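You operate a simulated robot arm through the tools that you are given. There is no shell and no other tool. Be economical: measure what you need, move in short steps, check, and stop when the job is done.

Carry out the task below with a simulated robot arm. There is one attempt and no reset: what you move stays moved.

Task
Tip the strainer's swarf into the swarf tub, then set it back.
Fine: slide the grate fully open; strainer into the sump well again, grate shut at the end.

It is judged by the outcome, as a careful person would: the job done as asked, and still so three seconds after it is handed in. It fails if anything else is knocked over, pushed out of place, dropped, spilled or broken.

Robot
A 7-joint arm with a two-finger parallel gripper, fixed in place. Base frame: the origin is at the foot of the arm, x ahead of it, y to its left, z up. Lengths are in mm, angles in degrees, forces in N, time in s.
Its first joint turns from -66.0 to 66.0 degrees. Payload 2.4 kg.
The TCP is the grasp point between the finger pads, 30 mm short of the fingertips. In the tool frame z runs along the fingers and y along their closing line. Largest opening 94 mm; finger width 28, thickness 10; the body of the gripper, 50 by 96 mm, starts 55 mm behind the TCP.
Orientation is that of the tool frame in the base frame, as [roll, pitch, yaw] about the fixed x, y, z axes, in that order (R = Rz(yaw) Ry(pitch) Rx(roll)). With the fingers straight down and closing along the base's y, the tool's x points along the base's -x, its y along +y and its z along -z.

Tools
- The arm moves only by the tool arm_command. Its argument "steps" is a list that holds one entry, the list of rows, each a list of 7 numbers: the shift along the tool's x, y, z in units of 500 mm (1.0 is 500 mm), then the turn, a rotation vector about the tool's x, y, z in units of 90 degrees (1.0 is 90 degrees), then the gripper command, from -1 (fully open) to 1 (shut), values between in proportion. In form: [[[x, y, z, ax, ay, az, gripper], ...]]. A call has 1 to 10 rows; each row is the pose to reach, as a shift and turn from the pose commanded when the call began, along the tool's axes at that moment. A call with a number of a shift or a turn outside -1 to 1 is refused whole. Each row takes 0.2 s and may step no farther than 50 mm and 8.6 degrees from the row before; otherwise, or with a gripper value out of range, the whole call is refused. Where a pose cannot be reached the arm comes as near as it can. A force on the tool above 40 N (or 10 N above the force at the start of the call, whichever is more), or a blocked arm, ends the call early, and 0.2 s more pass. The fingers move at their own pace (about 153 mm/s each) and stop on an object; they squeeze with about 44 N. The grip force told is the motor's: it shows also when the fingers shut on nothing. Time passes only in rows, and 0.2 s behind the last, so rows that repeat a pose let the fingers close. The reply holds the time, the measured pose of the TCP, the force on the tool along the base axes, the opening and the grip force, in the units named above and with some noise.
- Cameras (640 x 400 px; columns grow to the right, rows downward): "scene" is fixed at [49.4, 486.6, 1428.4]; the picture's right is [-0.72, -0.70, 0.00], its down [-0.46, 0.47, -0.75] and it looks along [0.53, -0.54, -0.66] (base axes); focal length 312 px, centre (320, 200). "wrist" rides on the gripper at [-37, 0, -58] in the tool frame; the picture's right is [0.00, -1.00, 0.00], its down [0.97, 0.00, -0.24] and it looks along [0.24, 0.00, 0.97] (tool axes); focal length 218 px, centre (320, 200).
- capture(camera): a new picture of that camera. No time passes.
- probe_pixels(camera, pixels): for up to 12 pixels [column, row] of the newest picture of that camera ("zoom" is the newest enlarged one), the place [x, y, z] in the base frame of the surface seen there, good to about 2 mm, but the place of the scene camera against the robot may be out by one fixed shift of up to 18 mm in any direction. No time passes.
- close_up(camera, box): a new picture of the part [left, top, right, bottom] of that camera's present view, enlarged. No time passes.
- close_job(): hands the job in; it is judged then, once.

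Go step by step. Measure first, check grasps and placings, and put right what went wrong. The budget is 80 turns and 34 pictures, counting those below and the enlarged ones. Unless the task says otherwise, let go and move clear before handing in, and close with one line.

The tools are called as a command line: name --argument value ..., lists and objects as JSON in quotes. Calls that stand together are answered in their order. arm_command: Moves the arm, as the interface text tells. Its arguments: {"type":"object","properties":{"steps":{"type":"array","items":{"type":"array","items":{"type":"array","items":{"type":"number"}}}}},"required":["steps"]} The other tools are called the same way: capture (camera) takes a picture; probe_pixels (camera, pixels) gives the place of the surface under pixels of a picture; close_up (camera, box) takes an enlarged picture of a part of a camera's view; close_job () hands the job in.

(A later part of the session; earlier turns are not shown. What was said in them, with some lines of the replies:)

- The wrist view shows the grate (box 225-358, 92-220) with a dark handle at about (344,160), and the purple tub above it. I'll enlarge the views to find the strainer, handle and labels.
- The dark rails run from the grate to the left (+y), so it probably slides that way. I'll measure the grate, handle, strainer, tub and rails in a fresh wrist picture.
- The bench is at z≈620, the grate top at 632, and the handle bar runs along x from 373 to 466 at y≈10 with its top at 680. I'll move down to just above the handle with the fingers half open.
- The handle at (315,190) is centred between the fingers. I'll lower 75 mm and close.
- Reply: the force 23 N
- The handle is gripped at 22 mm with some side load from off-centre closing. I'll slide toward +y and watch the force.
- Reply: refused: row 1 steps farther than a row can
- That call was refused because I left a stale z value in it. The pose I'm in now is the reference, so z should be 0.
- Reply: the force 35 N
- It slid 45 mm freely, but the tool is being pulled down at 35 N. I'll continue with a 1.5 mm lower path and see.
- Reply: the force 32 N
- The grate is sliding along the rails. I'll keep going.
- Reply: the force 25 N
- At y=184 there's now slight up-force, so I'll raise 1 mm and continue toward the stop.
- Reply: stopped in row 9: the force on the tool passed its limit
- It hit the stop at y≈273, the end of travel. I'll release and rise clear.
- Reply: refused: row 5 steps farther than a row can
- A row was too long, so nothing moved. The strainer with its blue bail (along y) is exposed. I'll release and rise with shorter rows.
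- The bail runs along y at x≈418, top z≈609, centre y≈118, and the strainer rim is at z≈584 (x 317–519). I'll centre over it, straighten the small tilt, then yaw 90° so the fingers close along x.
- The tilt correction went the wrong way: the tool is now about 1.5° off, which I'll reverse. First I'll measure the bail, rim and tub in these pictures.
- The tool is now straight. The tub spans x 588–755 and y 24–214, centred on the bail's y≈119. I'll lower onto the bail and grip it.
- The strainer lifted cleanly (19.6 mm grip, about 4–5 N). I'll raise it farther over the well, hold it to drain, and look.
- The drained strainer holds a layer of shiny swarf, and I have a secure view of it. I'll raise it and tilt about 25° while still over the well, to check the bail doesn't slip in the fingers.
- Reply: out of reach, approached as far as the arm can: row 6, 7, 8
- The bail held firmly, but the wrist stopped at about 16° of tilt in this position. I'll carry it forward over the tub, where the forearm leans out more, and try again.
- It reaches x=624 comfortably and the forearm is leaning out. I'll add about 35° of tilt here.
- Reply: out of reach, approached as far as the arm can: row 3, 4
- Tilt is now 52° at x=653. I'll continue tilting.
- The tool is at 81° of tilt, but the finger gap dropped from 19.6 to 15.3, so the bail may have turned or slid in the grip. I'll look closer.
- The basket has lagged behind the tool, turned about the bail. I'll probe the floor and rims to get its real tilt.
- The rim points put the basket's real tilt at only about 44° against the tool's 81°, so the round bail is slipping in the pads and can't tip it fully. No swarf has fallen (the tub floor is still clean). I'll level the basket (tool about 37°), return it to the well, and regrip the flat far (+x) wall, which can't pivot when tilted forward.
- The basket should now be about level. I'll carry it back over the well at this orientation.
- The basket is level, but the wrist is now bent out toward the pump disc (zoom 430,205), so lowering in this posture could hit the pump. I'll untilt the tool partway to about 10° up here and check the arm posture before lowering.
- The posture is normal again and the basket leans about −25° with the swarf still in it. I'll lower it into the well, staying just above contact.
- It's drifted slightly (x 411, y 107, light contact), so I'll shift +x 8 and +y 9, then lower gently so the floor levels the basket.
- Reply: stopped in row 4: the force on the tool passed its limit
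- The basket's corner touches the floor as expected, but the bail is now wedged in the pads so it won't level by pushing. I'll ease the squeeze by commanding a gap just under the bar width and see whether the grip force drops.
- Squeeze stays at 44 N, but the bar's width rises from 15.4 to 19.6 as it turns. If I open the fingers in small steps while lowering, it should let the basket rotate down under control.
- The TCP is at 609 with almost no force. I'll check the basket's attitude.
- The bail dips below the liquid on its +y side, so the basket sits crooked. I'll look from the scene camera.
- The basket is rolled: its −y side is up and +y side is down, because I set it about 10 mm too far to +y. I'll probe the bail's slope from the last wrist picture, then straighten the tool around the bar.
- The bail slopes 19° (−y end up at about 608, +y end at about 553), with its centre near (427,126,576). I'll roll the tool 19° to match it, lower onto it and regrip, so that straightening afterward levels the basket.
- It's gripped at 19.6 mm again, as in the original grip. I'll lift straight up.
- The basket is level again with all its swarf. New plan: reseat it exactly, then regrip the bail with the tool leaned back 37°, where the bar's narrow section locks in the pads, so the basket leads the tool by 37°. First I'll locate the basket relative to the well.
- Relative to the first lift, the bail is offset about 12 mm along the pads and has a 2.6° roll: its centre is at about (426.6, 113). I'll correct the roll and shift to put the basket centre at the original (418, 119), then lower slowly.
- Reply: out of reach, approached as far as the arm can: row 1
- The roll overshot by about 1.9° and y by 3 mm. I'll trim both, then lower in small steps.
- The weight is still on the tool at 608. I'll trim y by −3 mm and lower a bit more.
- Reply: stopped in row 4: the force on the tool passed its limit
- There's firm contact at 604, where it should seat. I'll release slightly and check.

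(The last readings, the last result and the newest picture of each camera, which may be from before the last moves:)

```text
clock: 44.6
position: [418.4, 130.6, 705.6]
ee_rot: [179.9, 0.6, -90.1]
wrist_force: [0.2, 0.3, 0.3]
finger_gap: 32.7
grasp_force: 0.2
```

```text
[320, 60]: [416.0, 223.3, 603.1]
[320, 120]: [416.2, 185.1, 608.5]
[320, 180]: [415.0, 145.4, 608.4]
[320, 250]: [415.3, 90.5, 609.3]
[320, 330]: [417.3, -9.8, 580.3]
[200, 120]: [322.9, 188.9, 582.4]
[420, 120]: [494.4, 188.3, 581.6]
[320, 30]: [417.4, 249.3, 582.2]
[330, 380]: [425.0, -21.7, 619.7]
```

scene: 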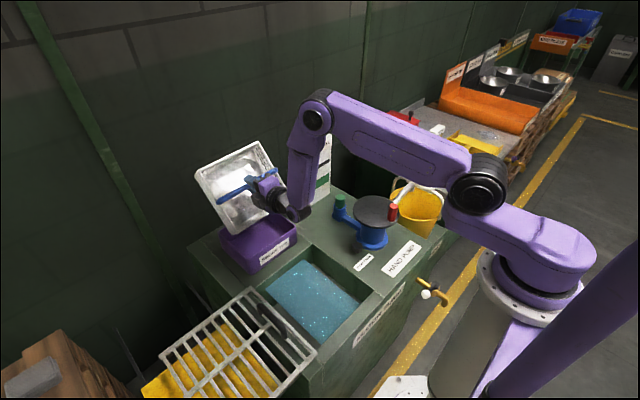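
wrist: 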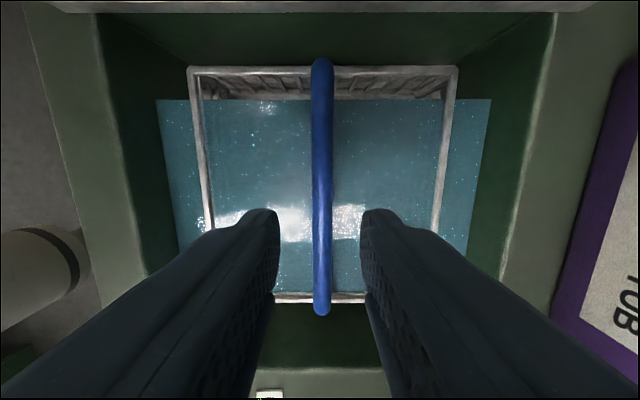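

The basket sits level in the well (bail at z 608.5, x≈415.5). I'll probe its y ends, and lean the tool back 37° for the locking grip.

probe_pixels --camera "wrist" --pixels '[[321, 68], [321, 290], [321, 300], [321, 308], [260, 72], [260, 300], [350, 297], [230, 70], [445, 130], [200, 150]]'

arm_command --steps '[[[0.001, -0.023, 0.009, -0.082, 0, 0, 0.1], [0.003, -0.046, 0.018, -0.164, 0, 0, 0.1], [0.004, -0.068, 0.027, -0.246, 0, 0, 0.1], [0.005, -0.091, 0.037, -0.328, 0, 0, 0.1], [0.007, -0.114, 0.047, -0.41, 0, 0, 0.1], [0.007, -0.114, 0.047, -0.41, 0, 0, 0.1]]]'

```text
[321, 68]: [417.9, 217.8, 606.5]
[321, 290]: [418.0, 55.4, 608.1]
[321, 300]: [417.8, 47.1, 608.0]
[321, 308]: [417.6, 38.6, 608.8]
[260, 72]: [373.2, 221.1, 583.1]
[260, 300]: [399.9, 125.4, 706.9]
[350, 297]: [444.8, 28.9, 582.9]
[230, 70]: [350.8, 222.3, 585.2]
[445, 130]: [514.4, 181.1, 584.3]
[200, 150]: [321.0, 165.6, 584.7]
```

```text
clock: 46.0
position: [475.7, 127.7, 680.0]
ee_rot: [142.9, 0.6, -90.0]
wrist_force: [-0.5, 0.0, -0.1]
finger_gap: 42.4
grasp_force: 0.0
out of reach, approached as far as the arm can: row 1
```

Reached the 37° back-lean with the axis aimed at the bail (417, 126, 602). I'll advance along the tool axis and grip.

arm_command --steps '[[[0.003, 0, 0.07, 0, 0, 0, 0.1], [0.003, 0, 0.14, 0, 0, 0, 0.1], [0.003, 0, 0.18, 0, 0, 0, 0.1], [0.003, 0, 0.195, 0, 0, 0, 0.1], [0.003, 0, 0.195, 0, 0, 0, 1], [0.003, 0, 0.195, 0, 0, 0, 1], [0.003, 0, 0.195, 0, 0, 0, 1]]]'

```text
clock: 47.6
position: [418.4, 127.5, 603.1]
ee_rot: [142.9, 0.6, -90.0]
wrist_force: [0.7, 0.3, -0.5]
finger_gap: 19.8
grasp_force: 44.2
```

The grip is 19.8 mm at this lean. I'll lift vertically, keeping the orientation.

arm_command --steps '[[[0, 0.015, -0.02, 0, 0, 0, 1], [0, 0.036, -0.048, 0, 0, 0, 1], [0, 0.072, -0.096, 0, 0, 0, 1], [0, 0.12, -0.16, 0, 0, 0, 1], [0, 0.168, -0.224, 0, 0, 0, 1], [0, 0.216, -0.288, 0, 0, 0, 1], [0, 0.264, -0.352, 0, 0, 0, 1], [0, 0.312, -0.416, 0, 0, 0, 1], [0, 0.336, -0.448, 0, 0, 0, 1], [0, 0.336, -0.448, 0, 0, 0, 1]]]'

```text
clock: 49.8
position: [419.4, 123.0, 880.7]
ee_rot: [143.0, 0.6, -90.1]
wrist_force: [0.2, -0.1, -2.7]
finger_gap: 19.7
grasp_force: 43.8
```

The basket hangs securely. I'll now carry it over the tub while rotating the tool forward (basket about 43° on arrival).

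arm_command --steps '[[[0, -0.064, -0.048, 0.08, 0, 0, 1], [0, -0.128, -0.096, 0.16, 0, 0, 1], [0, -0.192, -0.144, 0.24, 0, 0, 1], [0, -0.256, -0.192, 0.32, 0, 0, 1], [0, -0.32, -0.24, 0.4, 0, 0, 1], [0, -0.384, -0.288, 0.48, 0, 0, 1]]]'

```text
clock: 51.2
position: [657.1, 121.9, 883.0]
ee_rot: [-173.7, 0.6, -90.1]
wrist_force: [-0.3, -0.1, -2.5]
finger_gap: 19.7
grasp_force: 43.7
```

It's over the tub with the grip unchanged. I'll continue tilting to a basket angle of about 86°.

arm_command --steps '[[[0, 0, 0, 0.08, 0, 0, 1], [0, 0, 0, 0.16, 0, 0, 1], [0, 0, 0, 0.24, 0, 0, 1], [0, 0, 0, 0.32, 0, 0, 1], [0, 0, 0, 0.4, 0, 0, 1], [0, 0, 0, 0.48, 0, 0, 1]]]'

```text
clock: 52.6
position: [666.9, 112.9, 882.3]
ee_rot: [-137.0, -0.8, -94.5]
wrist_force: [2.0, -8.0, -2.2]
finger_gap: 19.8
grasp_force: 44.0
out of reach, approached as far as the arm can: row 4, 5, 6
```

The gap is still 19.8, so the bail is holding with the basket near 80°. I'll continue tilting past horizontal.

arm_command --steps '[[[0, 0, 0, 0.08, 0, 0, 1], [0, 0, 0, 0.16, 0, 0, 1], [0, 0, 0, 0.24, 0, 0, 1], [0, 0, 0, 0.32, 0, 0, 1]]]'

close_up --camera "scene" --box '[170, 110, 330, 290]'

```text
clock: 53.6
position: [664.9, 125.6, 881.5]
ee_rot: [-108.3, -1.6, -92.0]
wrist_force: [0.0, 0.0, -3.6]
finger_gap: 19.6
grasp_force: 43.7
out of reach, approached as far as the arm can: row 2
```

```text
2.22 times, centred on (250, 200) of scene
```

zoom: 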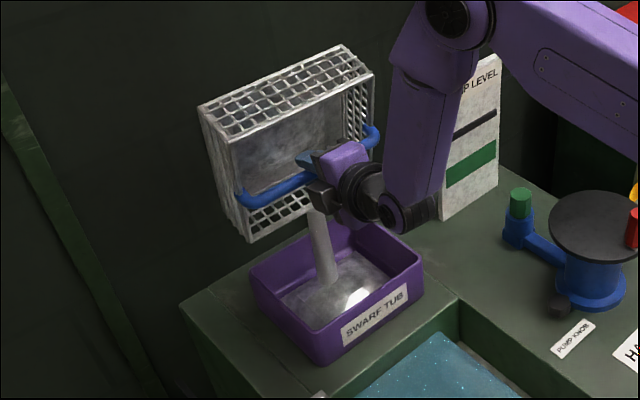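

Excellent: swarf is pouring in a stream into the tub (zoom 325,240) and the basket floor is nearly clean. I'll tilt 12° more and hold until it finishes.

arm_command --steps '[[[0, 0, 0, 0.07, 0, 0, 1], [0, 0, 0, 0.13, 0, 0, 1], [0, 0, 0, 0.13, 0, 0, 1], [0, 0, 0, 0.13, 0, 0, 1], [0, 0, 0, 0.13, 0, 0, 1], [0, 0, 0, 0.13, 0, 0, 1], [0, 0, 0, 0.13, 0, 0, 1], [0, 0, 0, 0.13, 0, 0, 1], [0, 0, 0, 0.13, 0, 0, 1], [0, 0, 0, 0.13, 0, 0, 1]]]'

close_up --camera "scene" --box '[170, 110, 330, 290]'

```text
clock: 55.8
position: [665.2, 124.6, 881.3]
ee_rot: [-96.6, -1.8, -92.2]
wrist_force: [1.0, -1.1, -3.2]
finger_gap: 19.6
grasp_force: 43.6
```

```text
2.22 times, centred on (250, 200) of scene
```

zoom: 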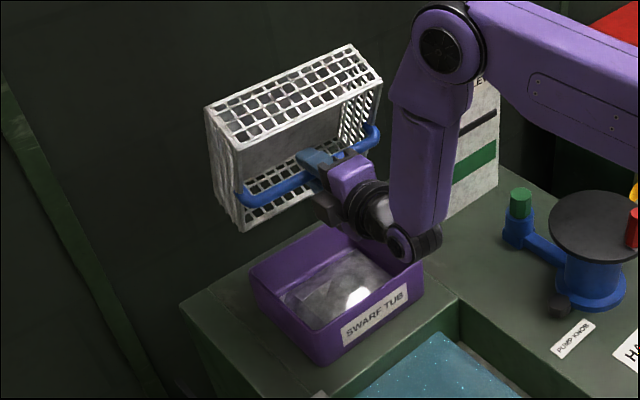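

The stream has finished and the basket is empty. One picture is left, so I'll retrace my path by readings: first untilt over the tub.

arm_command --steps '[[[0, 0, 0, -0.08, 0, 0, 1], [0, 0, 0, -0.16, 0, 0, 1], [0, 0, 0, -0.24, 0, 0, 1], [0, 0, 0, -0.32, 0, 0, 1], [0, 0, 0, -0.4, 0, 0, 1], [0, 0, 0, -0.48, 0, 0, 1]]]'

```text
clock: 57.2
position: [665.4, 125.3, 881.4]
ee_rot: [-139.9, -1.7, -92.1]
wrist_force: [-0.3, 0.2, -3.2]
finger_gap: 15.2
grasp_force: 44.5
```

The gap reads 15.2 again, meaning the bail slipped to the other lock (basket ≈ tool − 37°, so about level now). That's fine for carrying. I'll take the empty basket back over the well.

arm_command --steps '[[[0, 0.063, -0.053, 0, 0, 0, 1], [0, 0.126, -0.106, 0, 0, 0, 1], [0, 0.189, -0.158, 0, 0, 0, 1], [0, 0.252, -0.211, 0, 0, 0, 1], [0, 0.315, -0.264, 0, 0, 0, 1], [0, 0.377, -0.316, 0, 0, 0, 1]]]'

arm_command --steps '[[[0, 0, 0, -0.06, 0, 0, 1], [0, 0, 0, -0.12, 0, 0, 1], [0, 0, 0, -0.18, 0, 0, 1], [0, 0, 0, -0.24, 0, 0, 1], [0, 0, 0, -0.27, 0, 0, 1]]]'

```text
clock: 58.6
position: [421.0, 136.2, 882.5]
ee_rot: [-139.7, -1.9, -92.4]
wrist_force: [-0.2, -0.2, -2.9]
finger_gap: 15.1
grasp_force: 44.4
```

```text
clock: 59.8
position: [418.6, 134.7, 880.4]
ee_rot: [-164.2, -1.8, -92.2]
wrist_force: [0.5, 0.5, -3.5]
finger_gap: 15.3
grasp_force: 44.1
```

The tool is at 15.8° with a small yaw and roll error. I'll trim those, then spend the last picture checking the basket's attitude before lowering.

arm_command --steps '[[[0, 0, 0, 0, -0.026, -0.018, 1], [0, 0, 0, 0, -0.026, -0.018, 1], [0, 0, 0, 0, -0.026, -0.018, 1]]]'

capture --camera "wrist"

probe_pixels --camera "wrist" --pixels '[[320, 20], [320, 100], [320, 190], [320, 380], [60, 150], [580, 150], [200, 60], [440, 60], [200, 120], [440, 120]]'

```text
clock: 60.6
position: [419.5, 135.0, 880.6]
ee_rot: [-164.1, 0.0, -90.1]
wrist_force: [-1.4, 0.4, -2.2]
finger_gap: 15.1
grasp_force: 43.9
```

```text
0 pictures are left
```

wrist: 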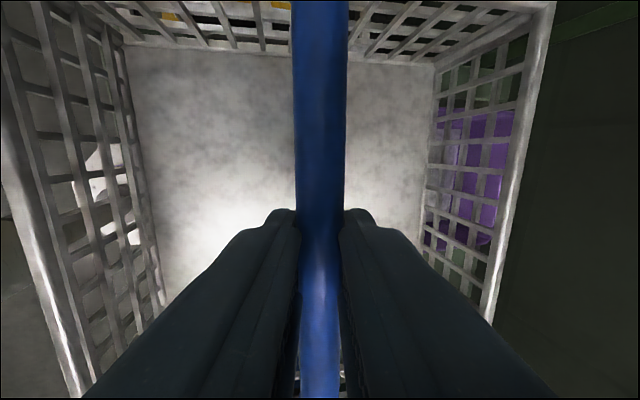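

```text
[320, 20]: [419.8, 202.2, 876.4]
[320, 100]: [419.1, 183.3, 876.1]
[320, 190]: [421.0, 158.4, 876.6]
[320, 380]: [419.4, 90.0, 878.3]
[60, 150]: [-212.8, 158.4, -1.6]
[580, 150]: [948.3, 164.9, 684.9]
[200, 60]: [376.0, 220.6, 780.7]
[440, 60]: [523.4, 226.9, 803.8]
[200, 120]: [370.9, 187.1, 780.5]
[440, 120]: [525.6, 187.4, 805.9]
```

The basket is clean and empty, and the bar is level within 1°. I'll probe more floor, rim and wall points on this picture to get its tilt and y position.

probe_pixels --camera "wrist" --pixels '[[150, 100], [270, 100], [370, 100], [420, 100], [220, 170], [400, 170], [545, 15], [510, 170], [495, 290], [25, 170], [400, 55], [180, 43]]'

```text
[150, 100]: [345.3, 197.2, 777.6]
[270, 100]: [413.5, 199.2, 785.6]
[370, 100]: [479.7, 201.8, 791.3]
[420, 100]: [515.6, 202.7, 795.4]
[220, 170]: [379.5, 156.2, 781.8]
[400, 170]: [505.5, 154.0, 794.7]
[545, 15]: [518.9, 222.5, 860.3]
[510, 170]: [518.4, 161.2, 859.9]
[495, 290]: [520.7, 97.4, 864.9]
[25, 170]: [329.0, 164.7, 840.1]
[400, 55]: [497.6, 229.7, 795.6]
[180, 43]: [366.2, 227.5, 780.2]
```

The floor slope shows the basket is only 6° off level, so no wedge problem. Its centre is at y≈132 (TCP −3) and the bail at x≈419. I'll level it by −6°, shift y −12, then descend 268 mm in all to seat.

arm_command --steps '[[[0.012, 0, 0, -0.034, 0, 0, 1], [0.025, 0, 0, -0.067, 0, 0, 1], [0.025, 0, 0, -0.067, 0, 0, 1]]]'

arm_command --steps '[[[0, 0.0148, 0.084, 0, 0, 0, 1], [0, 0.0297, 0.168, 0, 0, 0, 1], [0, 0.0445, 0.252, 0, 0, 0, 1], [0, 0.0594, 0.336, 0, 0, 0, 1], [0, 0.073, 0.414, 0, 0, 0, 1], [0, 0.073, 0.414, 0, 0, 0, 1]]]'

```text
clock: 61.4
position: [419.6, 122.8, 881.8]
ee_rot: [-170.1, 0.1, -90.0]
wrist_force: [0.0, 0.0, -2.9]
finger_gap: 15.0
grasp_force: 44.0
out of reach, approached as far as the arm can: row 2
```

```text
clock: 62.8
position: [420.0, 120.7, 667.1]
ee_rot: [-170.1, 0.0, -89.9]
wrist_force: [-0.1, -0.1, -3.2]
finger_gap: 15.2
grasp_force: 43.8
```

On track at (420, 121, 667) with the gap steady. I'll descend the last 54 mm slowly.

arm_command --steps '[[[-0.002, 0.007, 0.04, 0, 0, 0, 1], [-0.002, 0.0148, 0.075, 0, 0, 0, 1], [-0.002, 0.0175, 0.09, 0, 0, 0, 1], [-0.002, 0.0189, 0.098, 0, 0, 0, 1], [-0.002, 0.0203, 0.106, 0, 0, 0, 1], [-0.002, 0.0215, 0.112, 0, 0, 0, 1]]]'

```text
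clock: 64.2
position: [417.6, 122.8, 613.3]
ee_rot: [-169.9, 0.2, -90.0]
wrist_force: [-3.5, -5.0, 13.2]
finger_gap: 15.0
grasp_force: 44.4
```

It made contact exactly at the predicted height (613, +13 N). I'll release gradually, without rising yet.

arm_command --steps '[[[0, 0, 0, 0, 0, 0, 0.66], [0, 0, 0, 0, 0, 0, 0.63], [0, 0, 0, 0, 0, 0, 0.58], [0, 0, 0, 0, 0, 0, 0.5], [0, 0, 0, 0, 0, 0, 0.4]]]'

```text
clock: 65.4
position: [417.6, 122.1, 613.8]
ee_rot: [-170.1, 0.0, -89.9]
wrist_force: [-0.5, 0.4, 1.1]
finger_gap: 28.2
grasp_force: 0.1
```

To confirm without a camera that it seated level, I'll close lightly on the bail at this height. If the basket had dropped crooked, the bar would be out of reach.

arm_command --steps '[[[0, 0, 0, 0, 0, 0, 0.62], [0, 0, 0, 0, 0, 0, 0.72], [0, 0, 0, 0, 0, 0, 0.72]]]'

arm_command --steps '[[[0, 0, 0, 0, 0, 0, 0.5], [0, 0, 0, 0, 0, 0, 0.3], [0, 0, -0.04, 0, 0, 0, 0.3], [0, 0, -0.1, 0, 0, 0, 0.3], [0, 0, -0.18, 0, 0, 0, 0.3], [0, 0, -0.26, 0, 0, 0, 0.3]]]'

```text
clock: 66.2
position: [418.2, 122.7, 614.2]
ee_rot: [-170.1, 0.0, -90.0]
wrist_force: [-0.8, 0.1, 0.4]
finger_gap: 15.2
grasp_force: 44.0
```

```text
clock: 67.6
position: [394.9, 119.7, 742.9]
ee_rot: [-170.1, -0.1, -90.1]
wrist_force: [0.1, 0.4, 0.2]
finger_gap: 32.7
grasp_force: 0.1
```

The bail is where it should be (gap 15.2 at the same height) and it released cleanly with no load. Now I'll straighten the tool, yaw back 90°, and go to the grate handle.

arm_command --steps '[[[0, 0, -0.06, -0.055, 0, 0, 0.3], [0, 0, -0.12, -0.11, 0, 0, 0.1], [0, 0, -0.12, -0.11, 0, 0, -0.2]]]'

arm_command --steps '[[[0, 0, 0, 0, 0, 0.09, -0.2], [0, 0, 0, 0, 0, 0.18, -0.2], [0, 0, 0, 0, 0, 0.27, -0.2], [0, 0, 0, 0, 0, 0.36, -0.2], [0, 0, 0, 0, 0, 0.45, -0.2], [0, 0, 0, 0, 0, 0.54, -0.2], [0, 0, 0, 0, 0, 0.63, -0.2], [0, 0, 0, 0, 0, 0.72, -0.2], [0, 0, 0, 0, 0, 0.81, -0.2], [0, 0, 0, 0, 0, 0.9, -0.2]]]'

arm_command --steps '[[[0, 0, 0, 0, 0, 0.09, -0.2], [0, 0, 0, 0, 0, 0.1, -0.2], [0, 0, 0, 0, 0, 0.1, -0.2]]]'

```text
clock: 68.4
position: [382.9, 123.4, 801.2]
ee_rot: [-179.9, 0.0, -89.7]
wrist_force: [-0.3, 1.0, 0.2]
finger_gap: 56.2
grasp_force: 0.1
```

```text
clock: 70.6
position: [384.6, 120.6, 801.3]
ee_rot: [179.9, 0.0, -171.2]
wrist_force: [0.0, -0.2, 0.1]
finger_gap: 56.3
grasp_force: 0.0
```

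```text
clock: 71.4
position: [385.8, 123.0, 800.1]
ee_rot: [-179.9, 0.0, 179.9]
wrist_force: [0.0, -0.2, 1.1]
finger_gap: 56.4
grasp_force: 0.2
```

The tool is straight and yawed back. I'll move above the open grate handle (420, 270).

arm_command --steps '[[[-0.017, 0.073, 0.03, 0, 0, 0, -0.2], [-0.034, 0.147, 0.06, 0, 0, 0, -0.2], [-0.051, 0.22, 0.08, 0, 0, 0, -0.2], [-0.067, 0.293, 0.1, 0, 0, 0, -0.2], [-0.067, 0.293, 0.1, 0, 0, 0, -0.2]]]'

```text
clock: 72.6
position: [418.5, 270.6, 749.4]
ee_rot: [180.0, 0.0, -180.0]
wrist_force: [-0.4, -0.5, -0.7]
finger_gap: 56.6
grasp_force: 0.0
```

arm_command --steps '[[[0, 0, 0.08, 0, 0, 0, -0.2], [0, 0, 0.153, 0, 0, 0, -0.2], [0, 0, 0.153, 0, 0, 0, 1], [0, 0, 0.153, 0, 0, 0, 1], [0, 0, 0.153, 0, 0, 0, 1]]]'

```text
clock: 73.8
position: [419.6, 268.6, 671.5]
ee_rot: [180.0, 0.1, 179.9]
wrist_force: [-3.3, 0.4, -0.5]
finger_gap: 22.1
grasp_force: 45.0
```

The handle is gripped (22.1 mm). I'll slide it toward −y.

arm_command --steps '[[[0, -0.02, 0, 0, 0, 0, 1], [0, -0.05, 0, 0, 0, 0, 1], [0, -0.08, 0, 0, 0, 0, 1], [0, -0.11, 0, 0, 0, 0, 1], [0, -0.14, 0, 0, 0, 0, 1], [0, -0.17, 0, 0, 0, 0, 1], [0, -0.2, 0, 0, 0, 0, 1]]]'

```text
clock: 75.4
position: [419.7, 169.0, 675.9]
ee_rot: [-180.0, -0.1, 180.0]
wrist_force: [1.8, 1.2, -18.1]
finger_gap: 21.9
grasp_force: 44.6
```

It's sliding freely. I'll continue slightly lower.

arm_command --steps '[[[0, -0.01, 0.003, 0, 0, 0, 1], [0, -0.04, 0.003, 0, 0, 0, 1], [0, -0.07, 0.003, 0, 0, 0, 1], [0, -0.1, 0.003, 0, 0, 0, 1], [0, -0.13, 0.003, 0, 0, 0, 1], [0, -0.16, 0.003, 0, 0, 0, 1], [0, -0.19, 0.003, 0, 0, 0, 1], [0, -0.22, 0.003, 0, 0, 0, 1], [0, -0.25, 0.003, 0, 0, 0, 1], [0, -0.28, 0.003, 0, 0, 0, 1]]]'

```text
clock: 75.8
position: [418.5, 162.6, 676.9]
ee_rot: [-179.9, -0.1, -179.8]
wrist_force: [-2.3, -1.6, 8.9]
finger_gap: 22.0
grasp_force: 44.7
stopped in row 2: the force on the tool passed its limit (the readings are from after the stop); the commanded pose is now the measured one
```

It stopped at y=163 with the force limit hit. The reading is noisy, so I'll test with a short, slow push to see which axis is loaded.

arm_command --steps '[[[0, 0, 0, 0, 0, 0, 1], [0, -0.006, 0, 0, 0, 0, 1]]]'

```text
clock: 76.4
position: [419.0, 161.5, 677.0]
ee_rot: [-180.0, 0.0, -179.9]
wrist_force: [-1.0, 1.7, 22.0]
finger_gap: 21.9
grasp_force: 44.9
```

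The load is vertical (+22 N, tool pressing down), not along the slide. I'll ease up 1 mm and continue in short pushes.

arm_command --steps '[[[0, 0, -0.0022, 0, 0, 0, 1], [0, -0.01, -0.0022, 0, 0, 0, 1], [0, -0.02, -0.0022, 0, 0, 0, 1]]]'

```text
clock: 77.2
position: [419.6, 150.0, 675.7]
ee_rot: [-180.0, 0.0, -179.9]
wrist_force: [1.2, 2.0, -17.0]
finger_gap: 21.9
grasp_force: 45.0
```

It's moving freely again with only 2 N along y. I'll continue.

arm_command --steps '[[[0, -0.015, 0.001, 0, 0, 0, 1], [0, -0.035, 0.001, 0, 0, 0, 1], [0, -0.055, 0.001, 0, 0, 0, 1], [0, -0.075, 0.001, 0, 0, 0, 1], [0, -0.095, 0.001, 0, 0, 0, 1], [0, -0.115, 0.001, 0, 0, 0, 1]]]'

```text
clock: 78.6
position: [419.1, 93.4, 675.3]
ee_rot: [179.9, -0.1, -179.9]
wrist_force: [-1.3, 1.7, 12.7]
finger_gap: 21.5
grasp_force: 45.3
```

At y=93 with low forces. I'll continue toward the closed position (y≈9).

arm_command --steps '[[[0, -0.02, -0.001, 0, 0, 0, 1], [0, -0.045, -0.001, 0, 0, 0, 1], [0, -0.07, -0.001, 0, 0, 0, 1], [0, -0.095, -0.001, 0, 0, 0, 1], [0, -0.12, -0.001, 0, 0, 0, 1], [0, -0.14, -0.001, 0, 0, 0, 1]]]'

```text
clock: 80.0
position: [419.5, 23.6, 675.9]
ee_rot: [-180.0, 0.0, -179.9]
wrist_force: [2.1, 0.9, -12.4]
finger_gap: 21.8
grasp_force: 45.0
```

Now for the final approach, in 3 mm steps to feel the closed stop.

arm_command --steps '[[[0, -0.008, 0.0005, 0, 0, 0, 1], [0, -0.016, 0.0005, 0, 0, 0, 1], [0, -0.022, 0.0005, 0, 0, 0, 1], [0, -0.028, 0.0005, 0, 0, 0, 1], [0, -0.032, 0.0005, 0, 0, 0, 1]]]'

```text
clock: 81.3
position: [419.3, 9.9, 676.2]
ee_rot: [180.0, -0.2, -179.6]
wrist_force: [-3.0, 4.5, 6.7]
finger_gap: 21.6
grasp_force: 45.5
stopped in row 5: the force on the tool passed its limit (the readings are from after the stop); the commanded pose is now the measured one
```

It hit the closed stop at y≈9.9, which matches the original position. I'll release and rise clear.

arm_command --steps '[[[0, 0, 0, 0, 0, 0, 0.2], [0, 0, 0, 0, 0, 0, -0.2], [0, 0, 0, 0, 0, 0, -0.2], [0, 0, -0.05, 0, 0, 0, -0.2], [0, 0, -0.13, 0, 0, 0, -0.2], [0, 0, -0.22, 0, 0, 0, -0.2], [0, 0, -0.31, 0, 0, 0, -0.2], [0, 0, -0.4, 0, 0, 0, -0.2]]]'

```text
clock: 83.1
position: [419.9, 12.1, 877.6]
ee_rot: [-180.0, -0.2, -179.6]
wrist_force: [1.0, -0.1, -0.1]
finger_gap: 56.3
grasp_force: 0.2
```

The gripper is clear at z=878 with no load, and the grate is shut against its stop. The strainer is seated and the swarf is in the tub, so I'm handing in.

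close_job

```text
The job is handed in.
```

The swarf is in the tub, the strainer is back in the sump well, and the grate is shut against its stop. I had used all my pictures by the end, so the reseating and grate closing are confirmed only by force and position readings.
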